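You operate a simulated robot arm through the tools that you are given. There is no shell and no other tool. Be economical: measure what you need, move in short steps, check, and stop when the job is done.

Carry out the task below with a simulated robot arm. There is one attempt and no reset: what you move stays moved.

TASK
Make coffee for the road in the blue flask.
Fine: three teaspoons of coffee first, then four pumps of hot water by way of the cream cup, by its handle; spoon and cup back; leave the flask open; no spills.

The check looks at the end state, three seconds after you hand in, the way a careful person would. Anything else that was tipped, shoved, dropped, spilled or broken makes it a failure.

THE ROBOT
A 7-joint arm with a two-finger parallel gripper, fixed in place. Base frame: the origin is at the foot of the arm, x ahead of it, y to its left, z up; the work surface is at about z = 800. Lengths are in mm, angles in rad, forces in N, time in s.
With the tool pointing down near the work surface it reaches from about 340 to 780 mm from the base axis. Its first joint turns from -2.897 to 2.897 rad. Payload 3.91 kg.
The TCP is the grasp point between the finger pads, 30 mm short of the fingertips. In the tool frame z runs along the fingers and y along their closing line. Largest opening 110 mm; finger width 20, thickness 10; the body of the gripper, 48 by 112 mm, starts 55 mm behind the TCP.
Orientation is told as [roll, pitch, yaw] about the base's x, y, z axes, in that order, counted from this pose: with the fingers straight down and closing along the base's y, the tool's x points along the base's -x, its y along +y and its z along -z.

THE INTERFACE
- The arm moves only by the tool send_rows. Its argument "rows" is text: rows parted by semicolons, each of 7 numbers parted by spaces: the shift along the tool's x, y, z in mm, then the turn, a rotation vector about the tool's x, y, z in rad, then the closure, from 0 (fully open) to 1 (shut). In form: x y z wx wy wz grip; .... A call has 1 to 8 rows; each row is the pose to reach, as a shift and turn from the pose commanded when the call began, along the tool's axes at that moment. Rows are played at 5 a second. More than 50 mm and 0.15 rad between two rows, or a gripper value outside its range, and nothing of the call is played. A pose out of reach is approached as far as the arm can. The call stops where the force on the tool passes 40 N (or 10 N more than at its start, if that is more) or the arm is blocked; 0.2 s more then pass. Each finger travels about 153 mm/s and halts on what it meets, pressing with about 29 N; the grip force reading is that of the motor and also rises with nothing between the fingers. The clock runs only during rows and for 0.2 s after the last one: add rows that repeat a pose to give the fingers time. The reply holds the time, the measured pose of the TCP, the force on the tool along the base axes, the opening and the grip force, in the units named above and with some noise.
- Cameras (640 x 400 px; columns grow to the right, rows downward): "scene" is fixed at [220.3, 648.2, 1593.7]; the picture's right is [-0.76, -0.65, 0.00], its down [-0.42, 0.49, -0.76] and it looks along [0.50, -0.58, -0.65] (base axes); focal length 291 px, centre (320, 200). "wrist" rides on the gripper at [-36, 0, -57] in the tool frame; the picture's right is [0.00, -1.00, 0.00], its down [0.97, 0.00, -0.24] and it looks along [0.24, 0.00, 0.97] (tool axes); focal length 218 px, centre (320, 200). There is no depth. A picture from a camera that has moved, and an enlarged one, comes with that camera's place and axes in the base frame and with its lens.
- snapshot(camera): a new picture of that camera. The clock stands still meanwhile.
- raise_lower(by): slides the trunk up (or, below 0, down) by that many mm; the arm rides with it, the base frame stays. It gives what a move gives, with no picture.
- close_up(camera, box): a new picture of the part [left, top, right, bottom] of that camera's present view, enlarged. The clock stands still meanwhile.
- job_done(): hands the job in; it is judged then, once.

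Work in short steps. Places have to be worked out from the pictures, the camera data and where the tool is seen: move nearer, look again, correct. Check each grasp and each placing, and mend what went wrong. You have 120 turns and 76 pictures in all, those below and enlarged ones among them. Open the gripper and draw the arm clear of the work before you hand the job in, unless the task says otherwise; then end with one line.

The tools are called after "Call:" as name(argument=value, ...) on one line, values as JSON. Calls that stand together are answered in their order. send_rows: Moves the arm, as the interface text tells. Its arguments: {"type":"object","properties":{"rows":{"type":"string"}},"required":["rows"]} The other tools are called the same way: raise_lower (by) slides the trunk up or down; snapshot (camera) takes a picture; close_up (camera, box) takes an enlarged picture of a part of a camera's view; job_done () hands the job in.

At the start:

```text
time_s: 0.0
position: [403.1, 171.7, 1318.5]
ee_rot: [-0.001, -0.002, 0.0]
ft_force: [-0.7, -0.2, 0.2]
grip_width: 110.0
grasp_force: 0.1
trunk travel left (down, up): [-550.0, 60.0]
```

scene: 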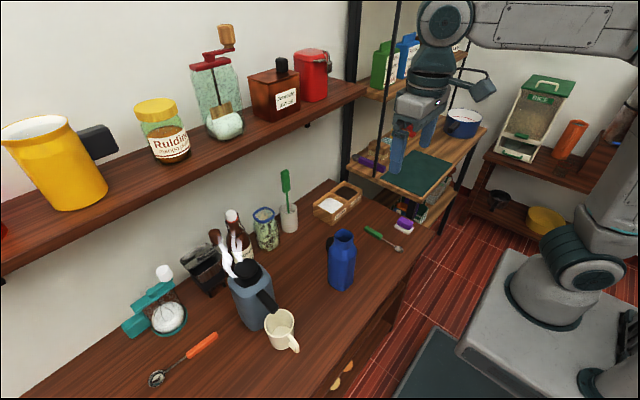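
wrist: 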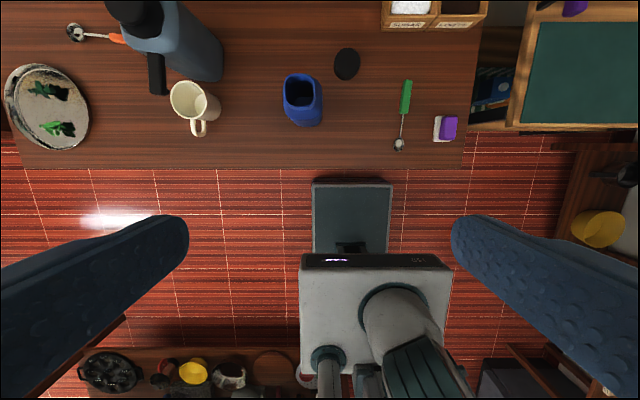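

I begin by looking closely at the work surface to identify things.

Call:
close_up(camera="scene", box=[300, 170, 420, 300])

Call:
close_up(camera="scene", box=[110, 190, 310, 390])

Call:
close_up(camera="wrist", box=[260, 0, 500, 150])

Call:
close_up(camera="scene", box=[100, 10, 350, 170])

```text
3.08 times, centred on (360, 235) of scene
camera zoom: at [220.3, 648.2, 1593.7], right [-0.76, -0.65, 0.0], down [-0.42, 0.49, -0.76], along [0.5, -0.58, -0.65], focal length 894 px, centre (197, 92)
```

zoom: 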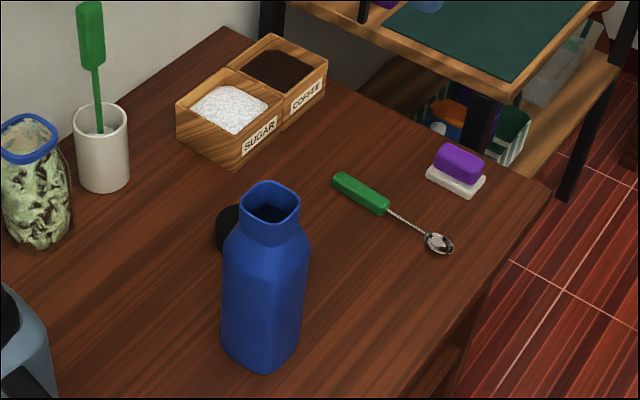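

```text
2.00 times, centred on (210, 290) of scene
camera zoom: at [220.3, 648.2, 1593.7], right [-0.76, -0.65, 0.0], down [-0.42, 0.49, -0.76], along [0.5, -0.58, -0.65], focal length 581 px, centre (540, 20)
```

zoom: 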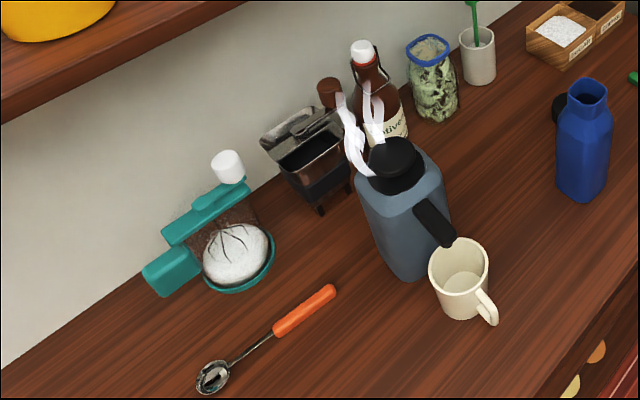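

```text
2.67 times, centred on (380, 75) of wrist
camera zoom: at [438.3, 170.9, 1375.7], right [0.0, -1.0, 0.0], down [-0.97, 0.0, 0.24], along [-0.24, 0.0, -0.97], focal length 582 px, centre (160, 533)
```

zoom: 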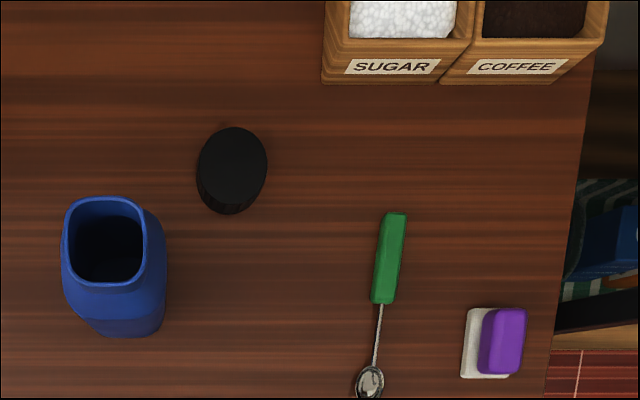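

```text
2.50 times, centred on (225, 90) of scene
camera zoom: at [220.3, 648.2, 1593.7], right [-0.76, -0.65, 0.0], down [-0.42, 0.49, -0.76], along [0.5, -0.58, -0.65], focal length 727 px, centre (558, 475)
```

zoom: 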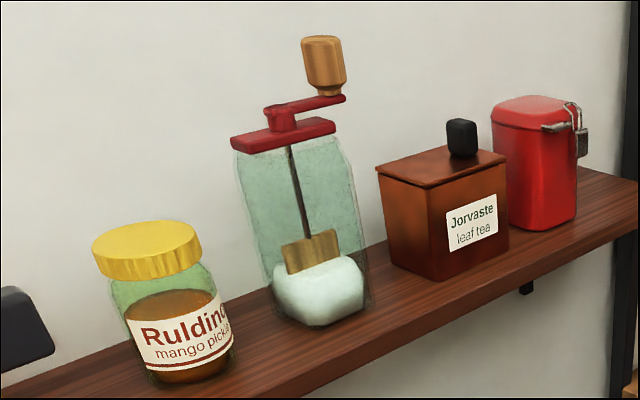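

The green spoon is the teaspoon; the sugar and coffee boxes stand at the back right, and the grey pump pot is at the left with the cream cup beside it. I move in toward the coffee box, tilting the camera forward to measure.

Call:
send_rows(rows="-20 -27 28 0 -0.06 0 0; -40 -54 56 0 -0.12 0 0; -60 -81 84 0 -0.18 0 0; -80 -108 112 0 -0.24 0 0; -100 -135 140 0 -0.30 0 0; -120 -162 168 0 -0.36 0 0; -140 -190 196 0 -0.4 0 0")

Call:
snapshot(camera="wrist")

Call:
snapshot(camera="scene")

```text
time_s: 1.6
position: [543.6, -18.6, 1121.7]
ee_rot: [-0.002, -0.398, 0.001]
ft_force: [0.1, -0.3, 0.4]
grip_width: 109.9
grasp_force: 0.1
trunk travel left (down, up): [-550.0, 60.0]
```

```text
69 pictures are left
camera wrist: at [554.2, -19.8, 1187.8], right [0.0, -1.0, 0.0], down [-0.99, 0.0, -0.16], along [0.16, 0.0, -0.99], focal length 218 px, centre (320, 200)
```

wrist: 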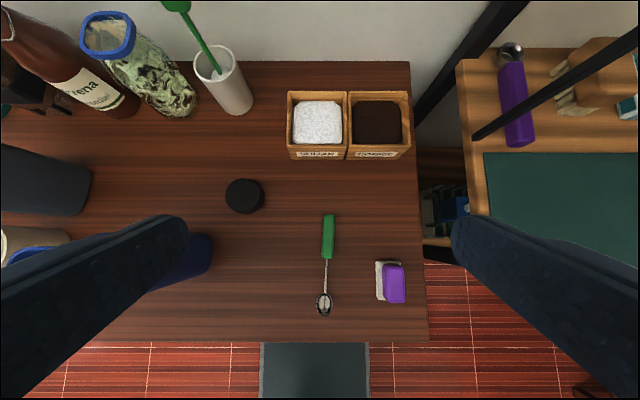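

```text
68 pictures are left
```

scene: 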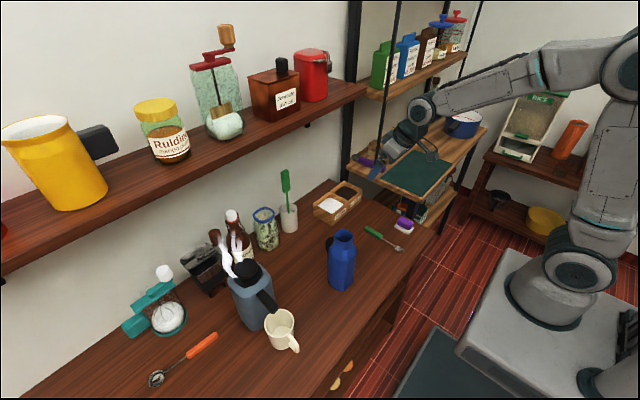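

From this view: the spoon handle runs x≈516–590 at y≈-34, with the bowl near (445,-27). The coffee box is centred near (745,-115) with its rim at z≈848. I level the tool above the handle.

Call:
send_rows(rows="14 -4 41 0 0.1 0 0.2; 28 -7 81 0 0.2 0 0.4; 42 -11 122 0 0.3 0 0.5; 56.4 -14.4 162.8 0 0.398 0 0.5; 56.4 -14.4 162.8 0 0.398 0 0.5")

Call:
snapshot(camera="wrist")

```text
time_s: 2.8
position: [552.5, -35.2, 950.4]
ee_rot: [0.0, -0.001, 0.0]
ft_force: [-0.2, -0.1, 0.5]
grip_width: 55.2
grasp_force: 0.0
trunk travel left (down, up): [-550.0, 60.0]
```

```text
67 pictures are left
camera wrist: at [589.3, -34.5, 1006.4], right [0.0, -1.0, 0.0], down [-0.97, 0.0, 0.24], along [-0.24, 0.0, -0.97], focal length 218 px, centre (320, 200)
```

wrist: 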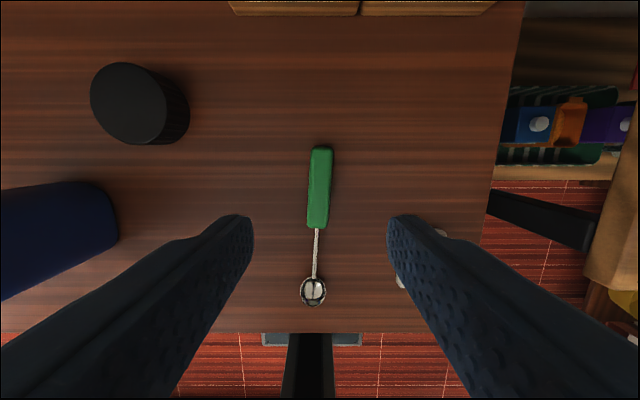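

The handle is straight below; its axis is turned by about -0.06 rad. I descend with the fingertips just above the table and close.

Call:
send_rows(rows="0 1 40 0 0 0.03 0.5; 0 1 80 0 0 0.058 0.5; 0 1 108 0 0 0.058 0.5; 0 1 116.5 0 0 0.058 0.5; 0 1 116.5 0 0 0.058 0.8; 0 1 116.5 0 0 0.058 1; 0 1 116.5 0 0 0.058 1; 0 1 116.5 0 0 0.058 1")

```text
time_s: 4.6
position: [554.6, -34.3, 833.3]
ee_rot: [0.0, -0.001, -0.057]
ft_force: [0.0, -0.3, 0.3]
grip_width: 18.7
grasp_force: 29.0
trunk travel left (down, up): [-550.0, 60.0]
```

The handle is held at 18.7 mm. I lift straight up and check that it hangs level.

Call:
send_rows(rows="0 0 -30 0 0 0 1; 0 0 -70 0 0 0 1; 0 0 -110 0 0 0 1; 0 0 -150 0 0 0 1; 0 0 -150 0 0 0 1")

Call:
close_up(camera="scene", box=[300, 100, 460, 260])

Call:
snapshot(camera="wrist")

```text
time_s: 5.8
position: [557.8, -32.3, 985.8]
ee_rot: [0.0, -0.003, -0.057]
ft_force: [-0.3, -0.2, -0.1]
grip_width: 18.7
grasp_force: 29.4
trunk travel left (down, up): [-550.0, 60.0]
```

```text
2.50 times, centred on (380, 180) of scene
camera zoom: at [220.3, 648.2, 1593.7], right [-0.76, -0.65, 0.0], down [-0.42, 0.49, -0.76], along [0.5, -0.58, -0.65], focal length 727 px, centre (170, 250)
```

zoom: 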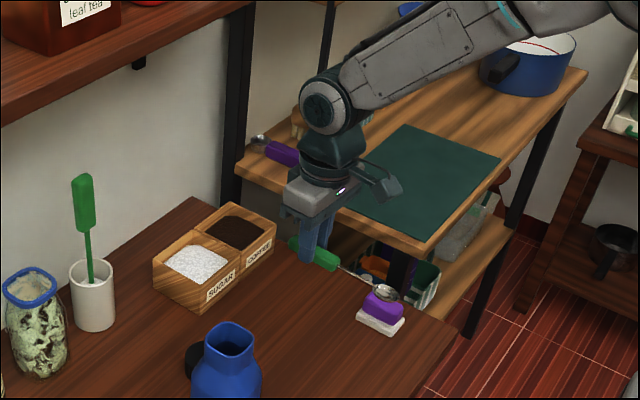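

```text
65 pictures are left
camera wrist: at [593.1, -35.3, 1042.2], right [-0.06, -1.0, 0.0], down [-0.97, 0.06, 0.24], along [-0.24, 0.01, -0.97], focal length 218 px, centre (320, 200)
```

wrist: 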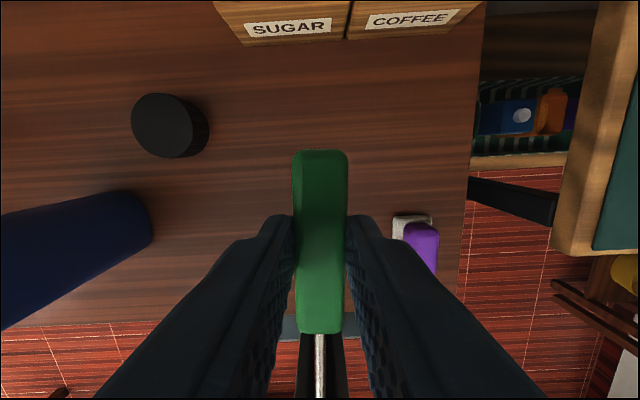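

The spoon hangs level. I now turn it toward the back (yaw positive) in place.

Call:
send_rows(rows="0 0 0 0 0 -0.14 1; 0 0 0 0 0 -0.28 1; 0 0 0 0 0 -0.42 1; 0 0 0 0 0 -0.56 1; 0 0 0 0 0 -0.70 1; 0 0 0 0 0 -0.84 1; 0 0 0 0 0 -0.98 1; 0 0 0 0 0 -1.12 1")

Call:
send_rows(rows="0 0 0 0 0 -0.14 1; 0 0 0 0 0 -0.28 1; 0 0 0 0 0 -0.42 1; 0 0 0 0 0 -0.56 1; 0 0 0 0 0 -0.70 1; 0 0 0 0 0 -0.84 1; 0 0 0 0 0 -0.98 1; 0 0 0 0 0 -1.12 1")

```text
time_s: 7.6
position: [554.5, -32.4, 983.7]
ee_rot: [-0.003, -0.002, 1.065]
ft_force: [0.2, -0.8, -0.4]
grip_width: 18.9
grasp_force: 29.0
trunk travel left (down, up): [-550.0, 60.0]
```

```text
time_s: 9.4
position: [555.2, -31.4, 984.5]
ee_rot: [-0.002, 0.001, 2.186]
ft_force: [-0.1, -1.0, -0.3]
grip_width: 18.7
grasp_force: 29.5
trunk travel left (down, up): [-550.0, 60.0]
```

Turning works well. I continue to yaw π so the bowl points away from the robot.

Call:
send_rows(rows="0 0 0 0 0 -0.14 1; 0 0 0 0 0 -0.28 1; 0 0 0 0 0 -0.42 1; 0 0 0 0 0 -0.56 1; 0 0 0 0 0 -0.70 1; 0 0 0 0 0 -0.84 1; 0 0 0 0 0 -0.956 1; 0 0 0 0 0 -0.956 1")

Call:
snapshot(camera="wrist")

Call:
close_up(camera="scene", box=[300, 100, 460, 260])

```text
time_s: 11.2
position: [554.4, -32.0, 984.9]
ee_rot: [0.0, 0.002, 3.139]
ft_force: [-0.6, 0.2, -1.2]
grip_width: 18.8
grasp_force: 29.3
trunk travel left (down, up): [-550.0, 60.0]
```

```text
64 pictures are left
camera wrist: at [517.6, -32.0, 1041.3], right [0.0, 1.0, 0.0], down [0.97, 0.0, 0.24], along [0.24, 0.0, -0.97], focal length 218 px, centre (320, 200)
```

wrist: 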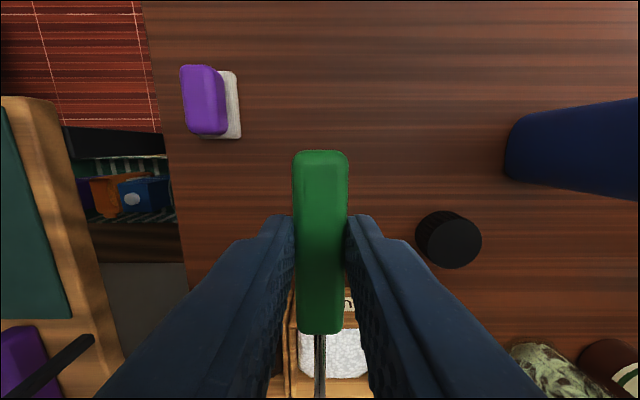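

```text
2.50 times, centred on (380, 180) of scene
camera zoom: at [220.3, 648.2, 1593.7], right [-0.76, -0.65, 0.0], down [-0.42, 0.49, -0.76], along [0.5, -0.58, -0.65], focal length 727 px, centre (170, 250)
```

zoom: 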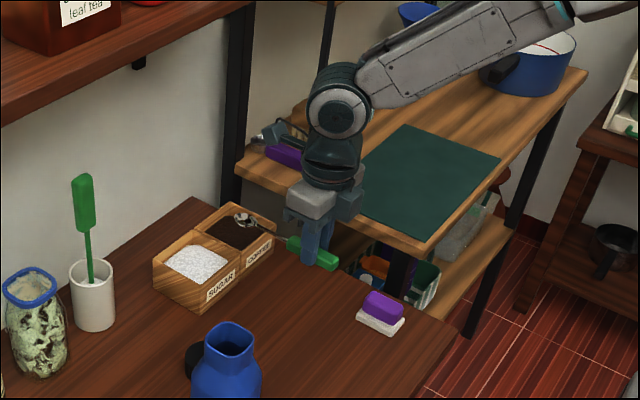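

Now tool x points along base +x and the bowl sits about 112 mm ahead of the TCP, 27 mm below. I bring it just above the coffee and tilt it bowl-down, staying low because of the wall shelf.

Call:
send_rows(rows="23 28 30 0 0 0 1; 46 56 60 0 0 0 1; 69 83 90 0 0 0 1; 74 83 73.5 0 -0.15 0 1; 82 83 58 0 -0.3 0 1; 92 83 44 0 -0.45 0 1; 92 83 44 0 -0.45 0 1")

Call:
close_up(camera="scene", box=[290, 60, 450, 220])

Call:
snapshot(camera="wrist")

```text
time_s: 12.8
position: [645.6, -116.1, 942.5]
ee_rot: [0.0, -0.449, 3.137]
ft_force: [1.0, -0.4, 0.6]
grip_width: 18.9
grasp_force: 29.6
trunk travel left (down, up): [-550.0, 60.0]
```

```text
2.50 times, centred on (370, 140) of scene
camera zoom: at [220.3, 648.2, 1593.7], right [-0.76, -0.65, 0.0], down [-0.42, 0.49, -0.76], along [0.5, -0.58, -0.65], focal length 727 px, centre (195, 350)
```

zoom: 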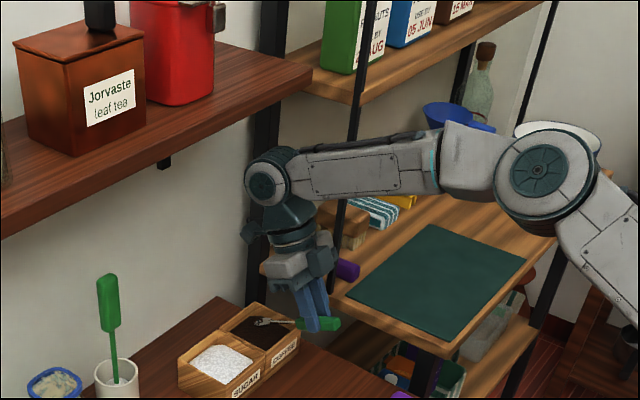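

```text
61 pictures are left
camera wrist: at [637.3, -116.4, 1008.3], right [0.0, 1.0, 0.0], down [0.98, 0.0, -0.2], along [-0.2, 0.0, -0.98], focal length 218 px, centre (320, 200)
```

wrist: 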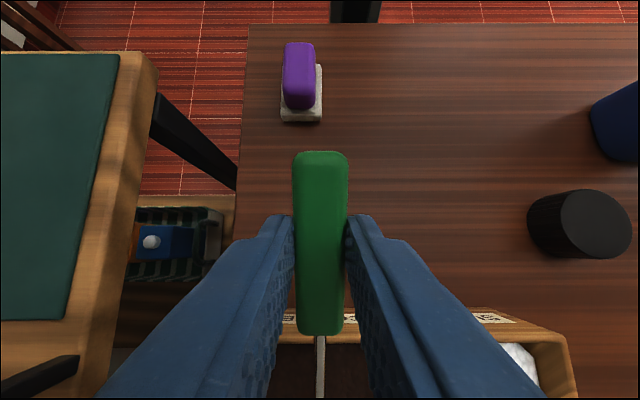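

The arm clears the shelf. I zoom in on the bowl over the coffee to check its height.

Call:
close_up(camera="scene", box=[325, 170, 385, 215])

```text
8.89 times, centred on (355, 192) of scene
camera zoom: at [220.3, 648.2, 1593.7], right [-0.76, -0.65, 0.0], down [-0.42, 0.49, -0.76], along [0.5, -0.58, -0.65], focal length 2584 px, centre (9, 267)
```

zoom: 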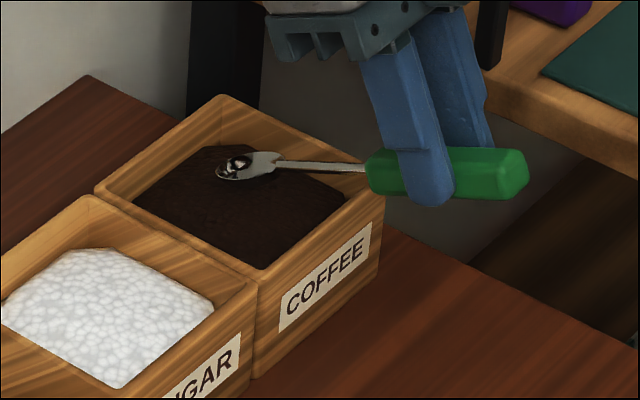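

The bowl is centred over the coffee. I sink it straight down in small steps, watching the force.

Call:
send_rows(rows="6.5 0 13.5 0 0 0 1; 13 0 27 0 0 0 1; 16.5 0 34.2 0 0 0 1; 16.5 0 34.2 0 0 0 1")

Call:
close_up(camera="scene", box=[325, 170, 385, 215])

```text
time_s: 13.8
position: [645.1, -115.7, 903.2]
ee_rot: [0.0, -0.446, 3.137]
ft_force: [1.7, 0.3, 13.0]
grip_width: 18.6
grasp_force: 29.5
trunk travel left (down, up): [-550.0, 60.0]
```

```text
8.89 times, centred on (355, 192) of scene
camera zoom: at [220.3, 648.2, 1593.7], right [-0.76, -0.65, 0.0], down [-0.42, 0.49, -0.76], along [0.5, -0.58, -0.65], focal length 2584 px, centre (9, 267)
```

zoom: 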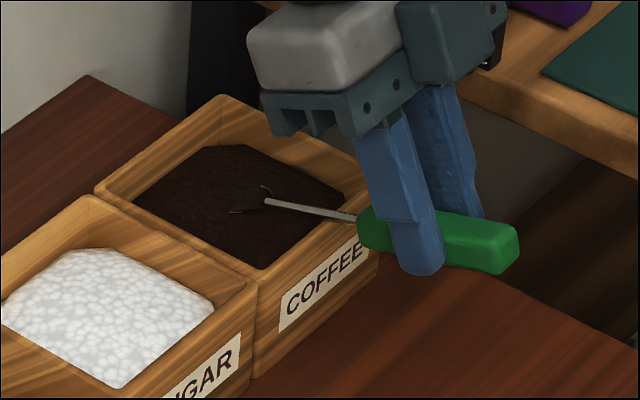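

The bowl is fully under the coffee with 13 N of resistance. I level it while drawing it up through the surface, then look.

Call:
send_rows(rows="-1.5 0 0.8 0 0.07 0 1; -3.6 0 1.7 0 0.15 0 1; -6 0 3.7 0 0.22 0 1; -8 0 5.7 0 0.3 0 1; -10 0 8 0 0.38 0 1; -11.8 0 10.1 0 0.45 0 1; -11.8 0 10.1 0 0.45 0 1")

Call:
close_up(camera="scene", box=[325, 170, 385, 215])

```text
time_s: 15.4
position: [630.2, -114.9, 898.4]
ee_rot: [-0.001, 0.002, 3.137]
ft_force: [0.0, -0.2, -0.3]
grip_width: 18.6
grasp_force: 29.1
trunk travel left (down, up): [-550.0, 60.0]
```

```text
8.89 times, centred on (355, 192) of scene
camera zoom: at [220.3, 648.2, 1593.7], right [-0.76, -0.65, 0.0], down [-0.42, 0.49, -0.76], along [0.5, -0.58, -0.65], focal length 2584 px, centre (9, 267)
```

zoom: 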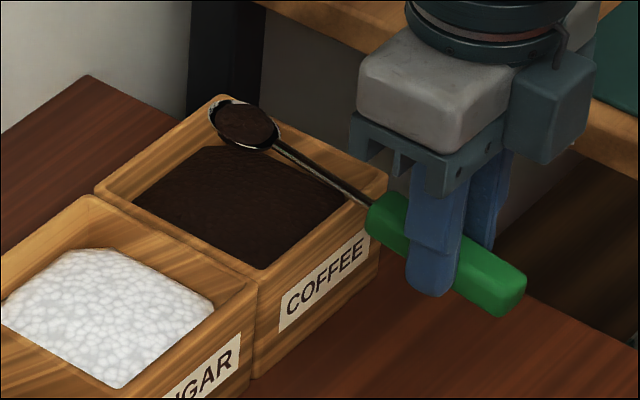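

The spoon carries a full, level load. Next I retreat upward while turning back (the flask top is near z≈1018, around (519,204)).

Call:
send_rows(rows="-5 0 -20 0 0 0 1; -14 -8 -45 0 0 0.14 1; -24 -18 -70 0 0 0.28 1; -34 -30 -95 0 0 0.42 1; -44 -42 -120 0 0 0.56 1; -54 -54 -145 0 0 0.7 1; -62 -65 -168 0 0 0.84 1; -70 -75 -187 0 0 0.98 1")

Call:
close_up(camera="scene", box=[300, 80, 460, 240])

```text
time_s: 17.2
position: [560.0, -39.7, 1086.2]
ee_rot: [-0.001, 0.003, 2.156]
ft_force: [-0.5, -0.4, -0.3]
grip_width: 18.7
grasp_force: 29.0
trunk travel left (down, up): [-550.0, 60.0]
```

```text
2.50 times, centred on (380, 160) of scene
camera zoom: at [220.3, 648.2, 1593.7], right [-0.76, -0.65, 0.0], down [-0.42, 0.49, -0.76], along [0.5, -0.58, -0.65], focal length 727 px, centre (170, 300)
```

zoom: 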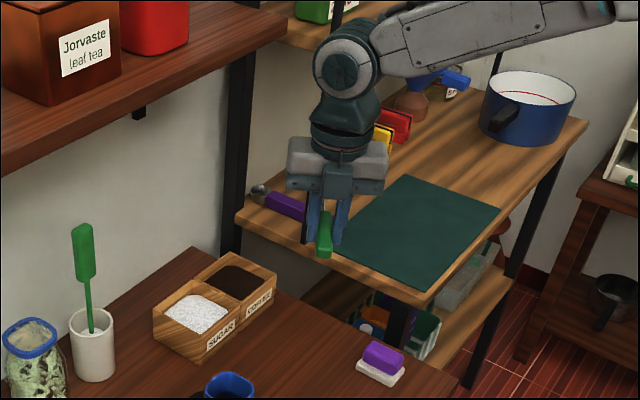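

I carry on turning to yaw ≈0.785 and move to a staging point beside the flask, staying clear of the shelf.

Call:
send_rows(rows="-20 -19 -2 0 0 0.14 1; -40 -38 -4 0 0 0.28 1; -60 -58 -6 0 0 0.42 1; -80 -77 -8 0 0 0.56 1; -101 -97 -10 0 0 0.7 1; -121 -116 -12 0 0 0.84 1; -141 -135 -14 0 0 0.98 1; -161.4 -154.8 -14 0 0 1.12 1")

Call:
send_rows(rows="0 0 0 0 0 0.125 1; 0 0 0 0 0 0.251 1; 0 0 0 0 0 0.251 1")

Call:
snapshot(camera="wrist")

Call:
snapshot(camera="scene")

```text
time_s: 19.0
position: [598.2, 180.8, 1098.5]
ee_rot: [-0.001, 0.0, 1.035]
ft_force: [-0.2, -0.5, -0.3]
grip_width: 18.9
grasp_force: 29.3
trunk travel left (down, up): [-550.0, 60.0]
```

```text
time_s: 19.8
position: [600.1, 179.4, 1099.3]
ee_rot: [-0.003, -0.003, 0.787]
ft_force: [0.3, -0.7, -0.1]
grip_width: 18.6
grasp_force: 28.9
trunk travel left (down, up): [-550.0, 60.0]
```

```text
56 pictures are left
camera wrist: at [624.3, 205.0, 1156.3], right [0.71, -0.71, 0.0], down [-0.69, -0.69, 0.24], along [-0.17, -0.17, -0.97], focal length 218 px, centre (320, 200)
```

wrist: 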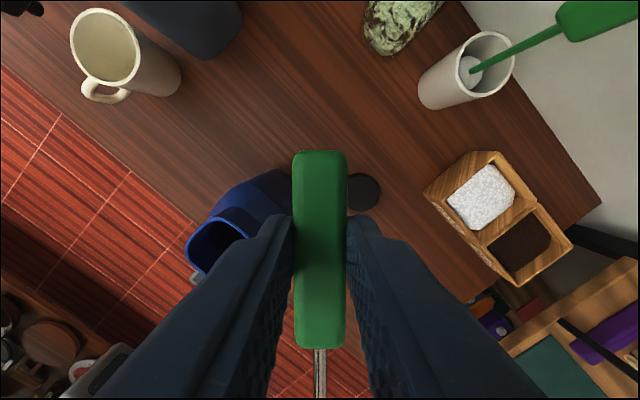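

```text
55 pictures are left
```

scene: 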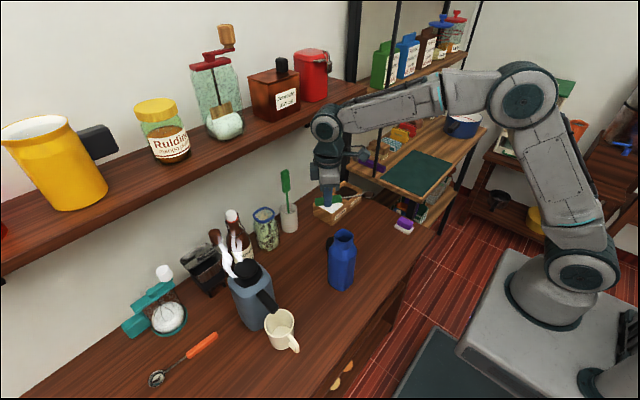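

The staging pose is good, but a finger hides part of the flask mouth. I shift along the tool x for a clear view of the rim.

Call:
send_rows(rows="35 0 0 0 0 0 1; 70 0 0 0 0 0 1; 70 0 0 0 0 0 1")

Call:
snapshot(camera="wrist")

Call:
close_up(camera="scene", box=[280, 130, 400, 300])

```text
time_s: 20.6
position: [550.7, 129.1, 1099.8]
ee_rot: [0.0, 0.0, 0.787]
ft_force: [-0.4, -0.1, 0.3]
grip_width: 19.1
grasp_force: 28.7
trunk travel left (down, up): [-550.0, 60.0]
```

```text
54 pictures are left
camera wrist: at [576.1, 153.9, 1156.2], right [0.71, -0.71, 0.0], down [-0.69, -0.69, 0.24], along [-0.17, -0.17, -0.97], focal length 218 px, centre (320, 200)
```

wrist: 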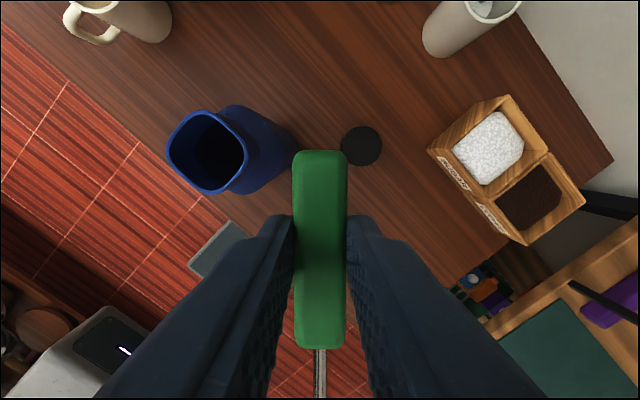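

```text
2.35 times, centred on (340, 215) of scene
camera zoom: at [220.3, 648.2, 1593.7], right [-0.76, -0.65, 0.0], down [-0.42, 0.49, -0.76], along [0.5, -0.58, -0.65], focal length 684 px, centre (273, 165)
```

zoom: 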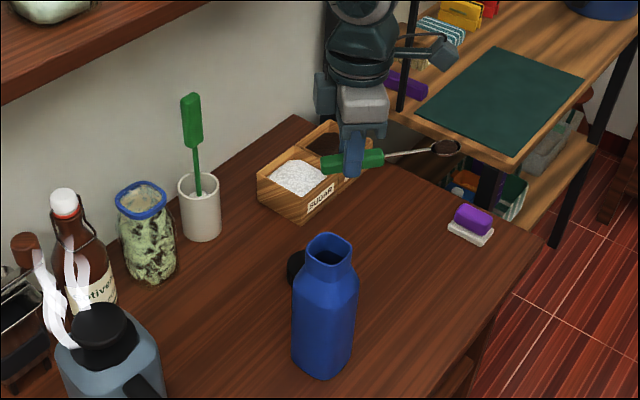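

The flask mouth is centred at about (519,205) with its rim at z≈1004, inner width ≈45 mm. I bring the level bowl over it, descending at the end.

Call:
send_rows(rows="-36 19 0 0 0 0 1; -71 38 5 0 0 0 1; -107 57 15 0 0 0 1; -142.4 76 30 0 0 0 1; -142.4 76 44.8 0 0 0 1; -142.4 76 44.8 0 0 0 1")

Call:
close_up(camera="scene", box=[290, 190, 390, 260])

Call:
snapshot(camera="wrist")

```text
time_s: 22.0
position: [596.7, 286.4, 1055.0]
ee_rot: [-0.002, -0.001, 0.789]
ft_force: [0.7, -0.5, -0.7]
grip_width: 18.7
grasp_force: 29.1
trunk travel left (down, up): [-550.0, 60.0]
```

```text
5.71 times, centred on (340, 225) of scene
camera zoom: at [220.3, 648.2, 1593.7], right [-0.76, -0.65, 0.0], down [-0.42, 0.49, -0.76], along [0.5, -0.58, -0.65], focal length 1661 px, centre (206, 57)
```

zoom: 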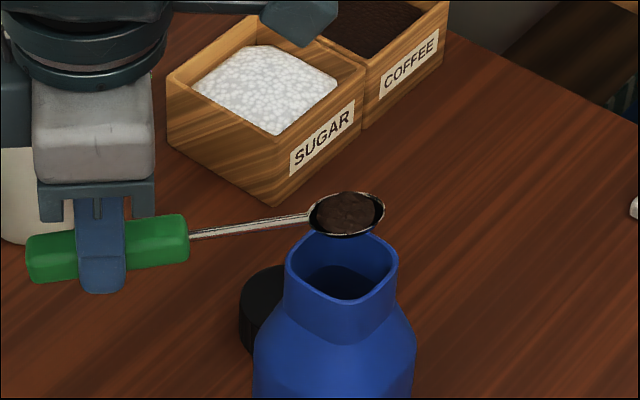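

```text
51 pictures are left
camera wrist: at [621.6, 311.7, 1112.3], right [0.71, -0.71, 0.0], down [-0.69, -0.69, 0.24], along [-0.17, -0.17, -0.97], focal length 218 px, centre (320, 200)
```

wrist: 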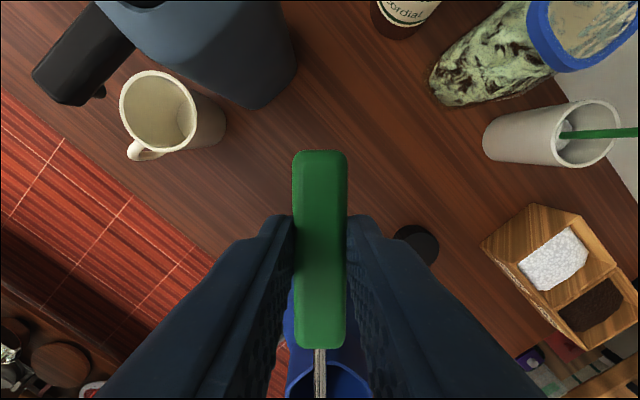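

The bowl sits right above the mouth. I tip it about the bowl centre while lowering it slightly into the neck.

Call:
send_rows(rows="3.5 -2 -12.4 0 -0.15 0 1; 9.4 -3 -24 0 -0.3 0 1; 17.6 -3 -34.8 0 -0.45 0 1; 27.9 -3 -44 0 -0.6 0 1; 40 -3 -52.6 0 -0.75 0 1; 53.8 -3 -59.3 0 -0.9 0 1; 68.8 -3 -66.7 0 -1.05 0 1; 84.8 -3 -71.9 0 -1.2 0 1")

Call:
close_up(camera="scene", box=[270, 150, 400, 260])

```text
time_s: 23.8
position: [540.4, 222.7, 1127.3]
ee_rot: [-0.005, -1.206, 0.79]
ft_force: [0.2, 0.4, 11.2]
grip_width: 19.0
grasp_force: 29.2
trunk travel left (down, up): [-550.0, 60.0]
```

```text
3.64 times, centred on (335, 205) of scene
camera zoom: at [220.3, 648.2, 1593.7], right [-0.76, -0.65, 0.0], down [-0.42, 0.49, -0.76], along [0.5, -0.58, -0.65], focal length 1057 px, centre (266, 182)
```

zoom: 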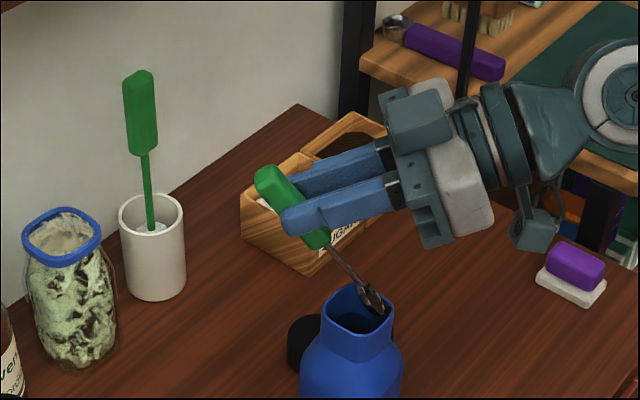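

There is 11 N of upward force: the bowl tip touches the far side of the neck. I ease it up and back a few millimetres, then look.

Call:
send_rows(rows="-4 0 1.7 0 0 0 1; -8 0 3.5 0 0 0 1; -8 0 3.5 0 0 0 1")

Call:
close_up(camera="scene", box=[310, 210, 370, 250])

```text
time_s: 24.6
position: [544.6, 226.6, 1130.7]
ee_rot: [-0.004, -1.201, 0.788]
ft_force: [0.6, 0.1, 0.2]
grip_width: 18.7
grasp_force: 29.0
trunk travel left (down, up): [-550.0, 60.0]
```

```text
10.00 times, centred on (340, 230) of scene
camera zoom: at [220.3, 648.2, 1593.7], right [-0.76, -0.65, 0.0], down [-0.42, 0.49, -0.76], along [0.5, -0.58, -0.65], focal length 2907 px, centre (120, -100)
```

zoom: 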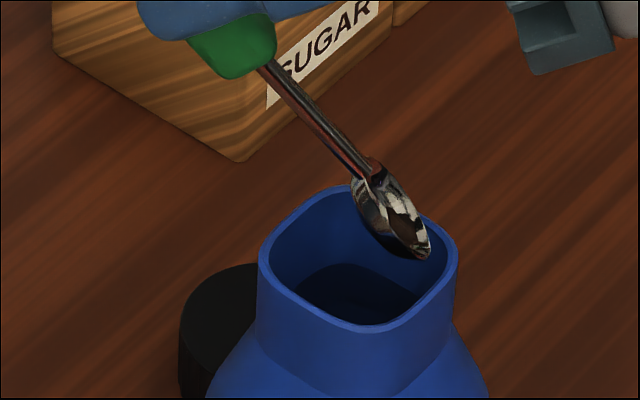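

The bowl emptied into the neck with no spill visible. I lift out and level the tool, then check how the spoon sits in the grip.

Call:
send_rows(rows="-37 0 -14.5 0 0 0 1; -46 0 -18 0 0.15 0 1; -46 0 -18 0 0.3 0 1; -46 0 -18 0 0.45 0 1; -46 0 -18 0 0.6 0 1; -46 0 -18 0 0.75 0 1; -46 0 -18 0 0.9 0 1; -46 0 -18 0 1.05 0 1")

Call:
send_rows(rows="0 0 0 0 0.15 0 1; 0 0 0 0 0.15 0 1")

Call:
snapshot(camera="wrist")

Call:
close_up(camera="scene", box=[280, 120, 410, 260])

```text
time_s: 26.4
position: [544.8, 227.5, 1180.8]
ee_rot: [-0.001, -0.149, 0.786]
ft_force: [-0.4, -0.4, -0.4]
grip_width: 18.8
grasp_force: 29.5
trunk travel left (down, up): [-550.0, 60.0]
```

```text
time_s: 27.0
position: [542.9, 227.4, 1182.6]
ee_rot: [-0.002, 0.0, 0.786]
ft_force: [-0.5, -0.3, -0.9]
grip_width: 18.6
grasp_force: 29.6
trunk travel left (down, up): [-550.0, 60.0]
```

```text
48 pictures are left
camera wrist: at [568.6, 252.3, 1239.5], right [0.71, -0.71, 0.0], down [-0.69, -0.69, 0.24], along [-0.17, -0.17, -0.97], focal length 218 px, centre (320, 200)
```

wrist: 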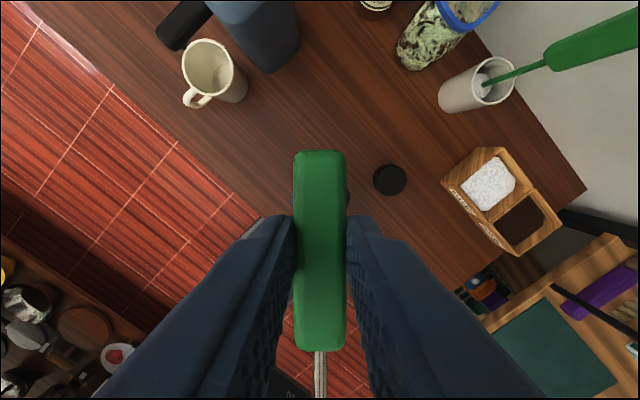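

```text
2.86 times, centred on (345, 190) of scene
camera zoom: at [220.3, 648.2, 1593.7], right [-0.76, -0.65, 0.0], down [-0.42, 0.49, -0.76], along [0.5, -0.58, -0.65], focal length 831 px, centre (249, 229)
```

zoom: 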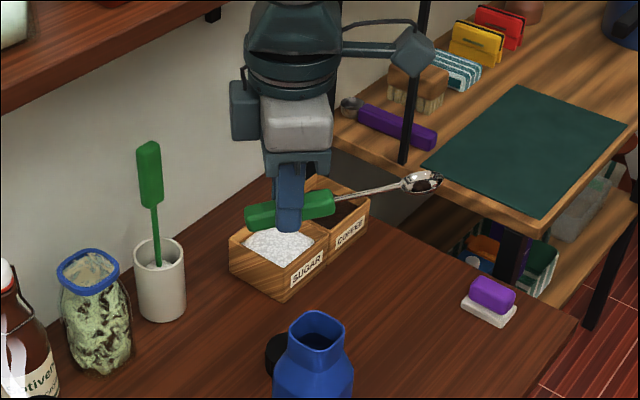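

One scoop is delivered. The spoon now sits about 0.2 rad bowl-up in the grip, so I will compensate. I return toward the coffee box, turning as I go.

Call:
send_rows(rows="22 -24 0 0 0 -0.14 1; 44 -48 0 0 0 -0.28 1; 66 -72 10 0 0 -0.42 1; 88 -95 25 0 0 -0.56 1; 110 -119 40 0 0 -0.70 1; 133 -143 55 0 0 -0.84 1; 155 -167 68 0 0 -0.98 1; 177 -190.7 80 0 0 -1.12 1")

Call:
send_rows(rows="12 -4 20 0 0 -0.14 1; 24 -8 40 0 0 -0.28 1; 36 -12 62 0 0 -0.42 1; 48 -15 84 0 0 -0.56 1; 60 -19 106 0 0 -0.70 1; 73 -23 128 0 0 -0.84 1; 85 -26 150 0 0 -0.98 1; 97 -29.6 170 0 0 -1.12 1")

Call:
send_rows(rows="0 0 0 0 0 -0.115 1; 0 0 0 0 0 -0.115 1")

```text
time_s: 28.8
position: [556.0, -32.2, 1102.3]
ee_rot: [-0.001, -0.001, 1.909]
ft_force: [0.2, 0.3, 0.1]
grip_width: 18.5
grasp_force: 29.0
trunk travel left (down, up): [-550.0, 60.0]
```

```text
time_s: 30.6
position: [612.9, -113.6, 932.6]
ee_rot: [0.0, 0.003, 3.031]
ft_force: [0.8, -0.5, -0.3]
grip_width: 18.7
grasp_force: 28.4
trunk travel left (down, up): [-550.0, 60.0]
```

```text
time_s: 31.2
position: [612.4, -112.7, 931.8]
ee_rot: [0.001, 0.001, -3.14]
ft_force: [-1.0, 0.4, -0.1]
grip_width: 18.7
grasp_force: 29.2
trunk travel left (down, up): [-550.0, 60.0]
```

I tilt for the second scoop (tool 0.6 for a true 0.4), with the bowl a little deeper into the box so the shaft clears the rim.

Call:
send_rows(rows="10 2 0 0 -0.15 0 1; 22 2 0 0 -0.3 0 1; 35 2 -4 0 -0.45 0 1; 47.6 2 -6 0 -0.6 0 1; 47.6 2 -6 0 -0.6 0 1")

Call:
close_up(camera="scene", box=[310, 120, 390, 220])

```text
time_s: 32.4
position: [654.1, -115.0, 938.6]
ee_rot: [0.001, -0.599, 3.14]
ft_force: [-0.1, -0.2, 0.0]
grip_width: 19.0
grasp_force: 29.3
out of reach, approached as far as the arm can: row 4, 5
trunk travel left (down, up): [-550.0, 60.0]
```

```text
4.00 times, centred on (350, 170) of scene
camera zoom: at [220.3, 648.2, 1593.7], right [-0.76, -0.65, 0.0], down [-0.42, 0.49, -0.76], along [0.5, -0.58, -0.65], focal length 1163 px, centre (200, 320)
```

zoom: 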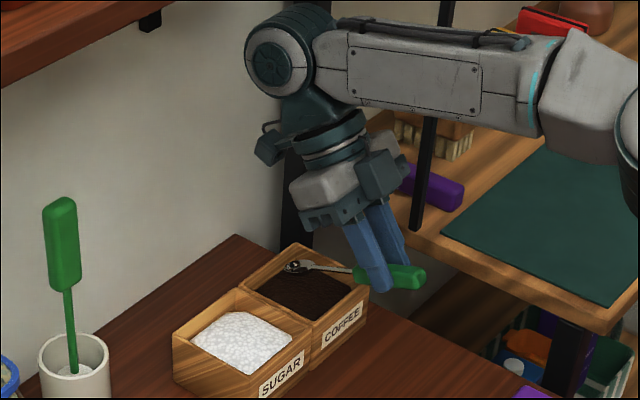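

The arm is near its reach limit but the bowl is over the coffee, at about x≈742. I plunge straight down, slightly nearer.

Call:
send_rows(rows="4 0 9.5 0 0 0 1; 10 0 19 0 0 0 1; 15 0 28 0 0 0 1; 19.3 0 35.3 0 0 0 1; 19.3 0 35.3 0 0 0 1")

Call:
close_up(camera="scene", box=[325, 170, 385, 215])

```text
time_s: 33.6
position: [649.9, -114.1, 900.1]
ee_rot: [-0.001, -0.596, -3.144]
ft_force: [1.6, -1.4, 13.7]
grip_width: 18.9
grasp_force: 28.9
trunk travel left (down, up): [-550.0, 60.0]
```

```text
8.89 times, centred on (355, 192) of scene
camera zoom: at [220.3, 648.2, 1593.7], right [-0.76, -0.65, 0.0], down [-0.42, 0.49, -0.76], along [0.5, -0.58, -0.65], focal length 2584 px, centre (9, 267)
```

zoom: 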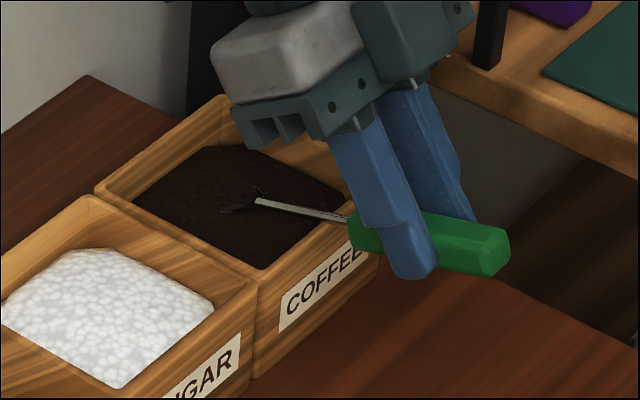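

The bowl is buried again. I level and lift it out, leaving a tool tilt of 0.28 to compensate for the grip angle.

Call:
send_rows(rows="-2 0 1 0 0.07 0 1; -4 0 2.5 0 0.14 0 1; -6.5 0 4 0 0.21 0 1; -8.5 0 5.5 0 0.27 0 1; -10.3 0 7.1 0 0.32 0 1; -10.3 0 7.1 0 0.32 0 1")

Call:
close_up(camera="scene", box=[325, 170, 385, 215])

Call:
close_up(camera="wrist", box=[220, 100, 420, 400])

```text
time_s: 35.0
position: [638.1, -113.9, 898.1]
ee_rot: [0.0, -0.277, -3.142]
ft_force: [-0.1, 0.1, -0.4]
grip_width: 18.9
grasp_force: 29.2
trunk travel left (down, up): [-550.0, 60.0]
```

```text
8.89 times, centred on (355, 192) of scene
camera zoom: at [220.3, 648.2, 1593.7], right [-0.76, -0.65, 0.0], down [-0.42, 0.49, -0.76], along [0.5, -0.58, -0.65], focal length 2584 px, centre (9, 267)
```

zoom: 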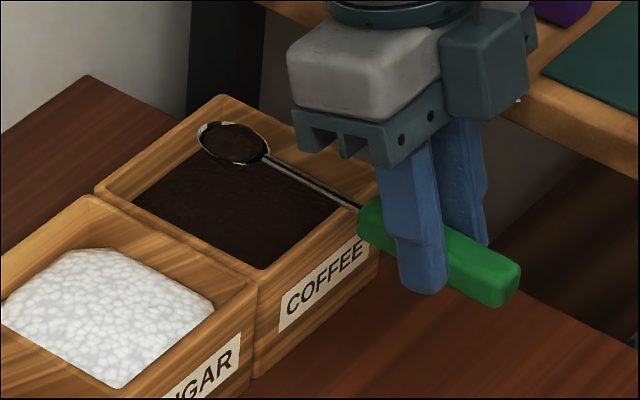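

```text
1.33 times, centred on (320, 250) of wrist
camera zoom: at [619.1, -114.8, 962.1], right [0.0, 1.0, 0.0], down [1.0, 0.0, -0.03], along [-0.03, 0.0, -1.0], focal length 291 px, centre (320, 133)
```

zoom: 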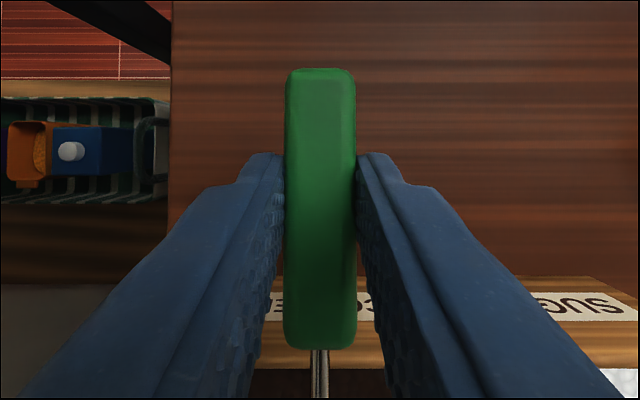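

A second full, nearly level spoonful. I carry it back, keeping the tool pitch while turning about the vertical.

Call:
send_rows(rows="-10 0 -20 0 0 0 1; -30 -10 -44 0.0386 0 0.1345 1; -47 -21 -68 0.077 0 0.269 1; -64 -32 -92 0.116 0 0.404 1; -81 -43 -113 0.154 0 0.538 1; -98 -54 -132 0.193 0 0.673 1; -113 -64 -148 0.232 0 0.807 1; -128 -74 -163 0.27 0 0.942 1")

Call:
send_rows(rows="-29 -26 10 0.0386 0 0.1345 1; -59 -51 19 0.077 0 0.269 1; -88 -77 29 0.116 0 0.404 1; -117 -102 39 0.154 0 0.538 1; -147 -128 49 0.193 0 0.673 1; -176 -154 58 0.232 0 0.807 1; -205 -179 68 0.27 0 0.942 1; -234.6 -204.7 77.8 0.309 0 1.076 1")

```text
time_s: 36.8
position: [561.0, -39.8, 1089.0]
ee_rot: [-0.002, -0.281, 2.161]
ft_force: [0.2, -0.4, 0.5]
grip_width: 18.8
grasp_force: 29.2
trunk travel left (down, up): [-550.0, 60.0]
```

```text
time_s: 38.6
position: [592.7, 280.7, 1077.3]
ee_rot: [-0.001, -0.279, 1.042]
ft_force: [0.1, -0.6, 0.1]
grip_width: 18.6
grasp_force: 29.0
trunk travel left (down, up): [-550.0, 60.0]
```

I finish the turn to yaw 0.785 and check the bowl over the mouth.

Call:
send_rows(rows="0 0 0 0.035 0 0.124 1; 0 0 0 0.0708 0 0.247 1; 0 0 0 0.0708 0 0.247 1")

Call:
close_up(camera="scene", box=[290, 190, 390, 260])

```text
time_s: 39.4
position: [592.6, 279.1, 1079.3]
ee_rot: [-0.001, -0.28, 0.786]
ft_force: [0.4, -0.4, -0.8]
grip_width: 18.7
grasp_force: 29.5
trunk travel left (down, up): [-550.0, 60.0]
```

```text
5.71 times, centred on (340, 225) of scene
camera zoom: at [220.3, 648.2, 1593.7], right [-0.76, -0.65, 0.0], down [-0.42, 0.49, -0.76], along [0.5, -0.58, -0.65], focal length 1661 px, centre (206, 57)
```

zoom: 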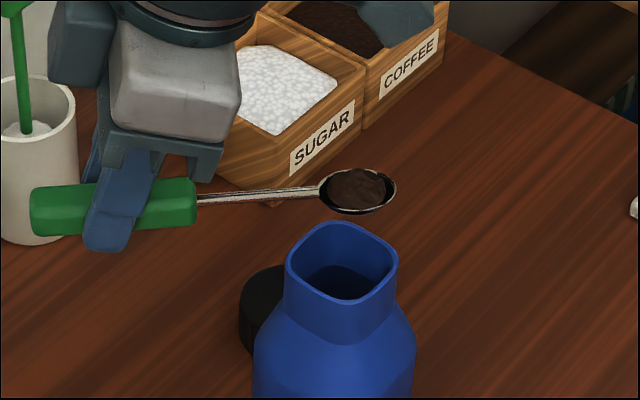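

The bowl is level but about 7 mm too far forward. I tip it about its centre while drawing back and lowering.

Call:
send_rows(rows="-6.9 -2 -9.8 0 -0.15 0 1; -2.5 -3 -21.8 0 -0.3 0 1; 4.1 -3 -34.2 0 -0.45 0 1; 13 -3 -45.5 0 -0.6 0 1; 24.1 -3 -55.5 0 -0.75 0 1; 37.2 -3 -63.8 0 -0.9 0 1; 51.6 -3 -71.2 0 -1.05 0 1; 67.2 -3 -77.4 0 -1.2 0 1")

Call:
close_up(camera="scene", box=[310, 210, 370, 250])

```text
time_s: 41.2
position: [533.5, 214.9, 1135.6]
ee_rot: [-0.006, -1.484, 0.792]
ft_force: [-0.4, 0.0, -0.5]
grip_width: 18.7
grasp_force: 29.3
trunk travel left (down, up): [-550.0, 60.0]
```

```text
10.00 times, centred on (340, 230) of scene
camera zoom: at [220.3, 648.2, 1593.7], right [-0.76, -0.65, 0.0], down [-0.42, 0.49, -0.76], along [0.5, -0.58, -0.65], focal length 2907 px, centre (120, -100)
```

zoom: 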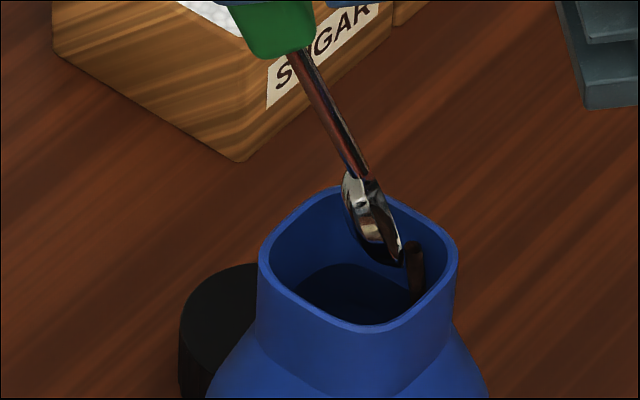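

Coffee is streaming into the neck. I wait a moment, then lift out and level.

Call:
send_rows(rows="0 0 0 0 0 0 1; 0 0 0 0 0 0 1; 0 0 0 0 0 0 1; 0 0 0 0 0 0 1; -20 0 -2 0 0 0 1; -50 0 -5 0 0 0 1; -50 0 -5 0 0.15 0 1; -50 0 -5 0 0.3 0 1")

Call:
send_rows(rows="0 0 0 0 0.15 0 1; 0 0 0 0 0.3 0 1; 0 0 0 0 0.45 0 1; 0 0 0 0 0.6 0 1; 0 0 0 0 0.75 0 1; 0 0 0 0 0.9 0 1; 0 0 0 0 1.04 0 1; 0 0 0 0 1.18 0 1")

Call:
close_up(camera="scene", box=[280, 120, 410, 260])

```text
time_s: 43.0
position: [532.8, 215.7, 1185.6]
ee_rot: [-0.003, -1.178, 0.787]
ft_force: [-0.5, -0.5, -0.9]
grip_width: 18.5
grasp_force: 29.1
trunk travel left (down, up): [-550.0, 60.0]
```

```text
time_s: 44.8
position: [534.0, 216.0, 1185.4]
ee_rot: [-0.003, 0.003, 0.788]
ft_force: [-0.4, -0.4, -0.6]
grip_width: 18.6
grasp_force: 28.7
trunk travel left (down, up): [-550.0, 60.0]
```

```text
2.86 times, centred on (345, 190) of scene
camera zoom: at [220.3, 648.2, 1593.7], right [-0.76, -0.65, 0.0], down [-0.42, 0.49, -0.76], along [0.5, -0.58, -0.65], focal length 831 px, centre (249, 229)
```

zoom: 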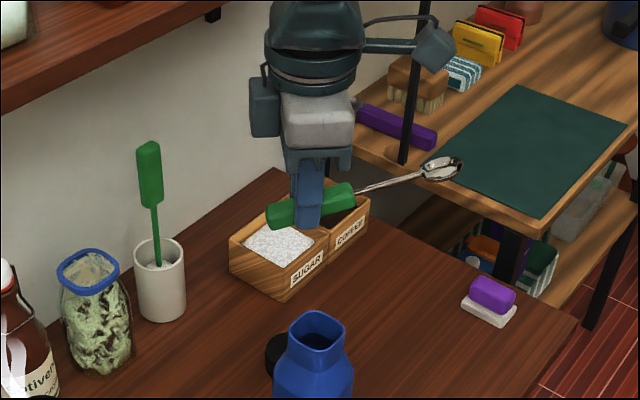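

Two scoops are in. I return for the third by the same route.

Call:
send_rows(rows="20 -24 0 0 0 -0.14 1; 41 -47 0 0 0 -0.28 1; 61 -71 10 0 0 -0.42 1; 82 -94 25 0 0 -0.56 1; 102 -118 40 0 0 -0.70 1; 122 -142 55 0 0 -0.84 1; 143 -165 68 0 0 -0.98 1; 163 -189 83 0 0 -1.12 1")

Call:
send_rows(rows="12 -4 20 0 0 -0.14 1; 24 -8 40 0 0 -0.28 1; 36 -12 62 0 0 -0.42 1; 48 -15 84 0 0 -0.56 1; 60 -19 106 0 0 -0.70 1; 73 -23 128 0 0 -0.84 1; 85 -26 150 0 0 -0.98 1; 97 -29.6 170 0 0 -1.12 1")

Call:
send_rows(rows="0 0 0 0 0 -0.113 1; 0 0 0 0 0 -0.113 1")

```text
time_s: 46.6
position: [550.9, -35.7, 1102.0]
ee_rot: [-0.001, 0.0, 1.908]
ft_force: [0.0, 0.4, 0.1]
grip_width: 18.8
grasp_force: 29.0
trunk travel left (down, up): [-550.0, 60.0]
```

```text
time_s: 48.4
position: [611.9, -115.1, 931.5]
ee_rot: [0.0, -0.001, 3.028]
ft_force: [0.0, 0.4, -1.4]
grip_width: 18.8
grasp_force: 28.5
trunk travel left (down, up): [-550.0, 60.0]
```

```text
time_s: 49.0
position: [611.5, -115.6, 930.6]
ee_rot: [-0.001, 0.003, 3.141]
ft_force: [1.2, -0.7, -0.3]
grip_width: 18.9
grasp_force: 28.5
trunk travel left (down, up): [-550.0, 60.0]
```

I tilt to 0.65 over the coffee and plunge.

Call:
send_rows(rows="8 0 0 0 -0.15 0 1; 18 0 0 0 -0.3 0 1; 28 0 -1 0 -0.45 0 1; 34 0 -1 0 -0.58 0 1; 37 0 -1 0 -0.65 0 1; 37 0 -1 0 -0.65 0 1")

Call:
send_rows(rows="7.3 0 9.5 0 0 0 1; 14.5 0 19 0 0 0 1; 20 0 27 0 0 0 1; 23.3 0 30.2 0 0 0 1; 23.3 0 30.2 0 0 0 1")

Call:
close_up(camera="scene", box=[325, 170, 385, 215])

```text
time_s: 50.4
position: [643.1, -113.6, 933.4]
ee_rot: [0.002, -0.646, 3.136]
ft_force: [0.0, -0.1, 0.0]
grip_width: 18.7
grasp_force: 28.8
out of reach, approached as far as the arm can: row 5, 6
trunk travel left (down, up): [-550.0, 60.0]
```

```text
time_s: 51.6
position: [644.2, -113.5, 894.6]
ee_rot: [0.003, -0.648, 3.137]
ft_force: [0.4, 1.8, 12.7]
grip_width: 18.8
grasp_force: 29.1
trunk travel left (down, up): [-550.0, 60.0]
```

```text
8.89 times, centred on (355, 192) of scene
camera zoom: at [220.3, 648.2, 1593.7], right [-0.76, -0.65, 0.0], down [-0.42, 0.49, -0.76], along [0.5, -0.58, -0.65], focal length 2584 px, centre (9, 267)
```

zoom: 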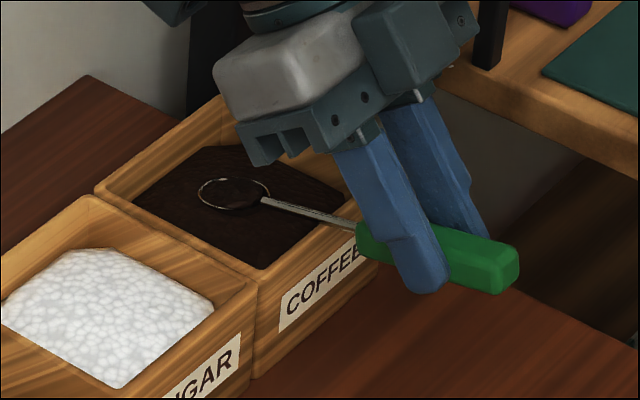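

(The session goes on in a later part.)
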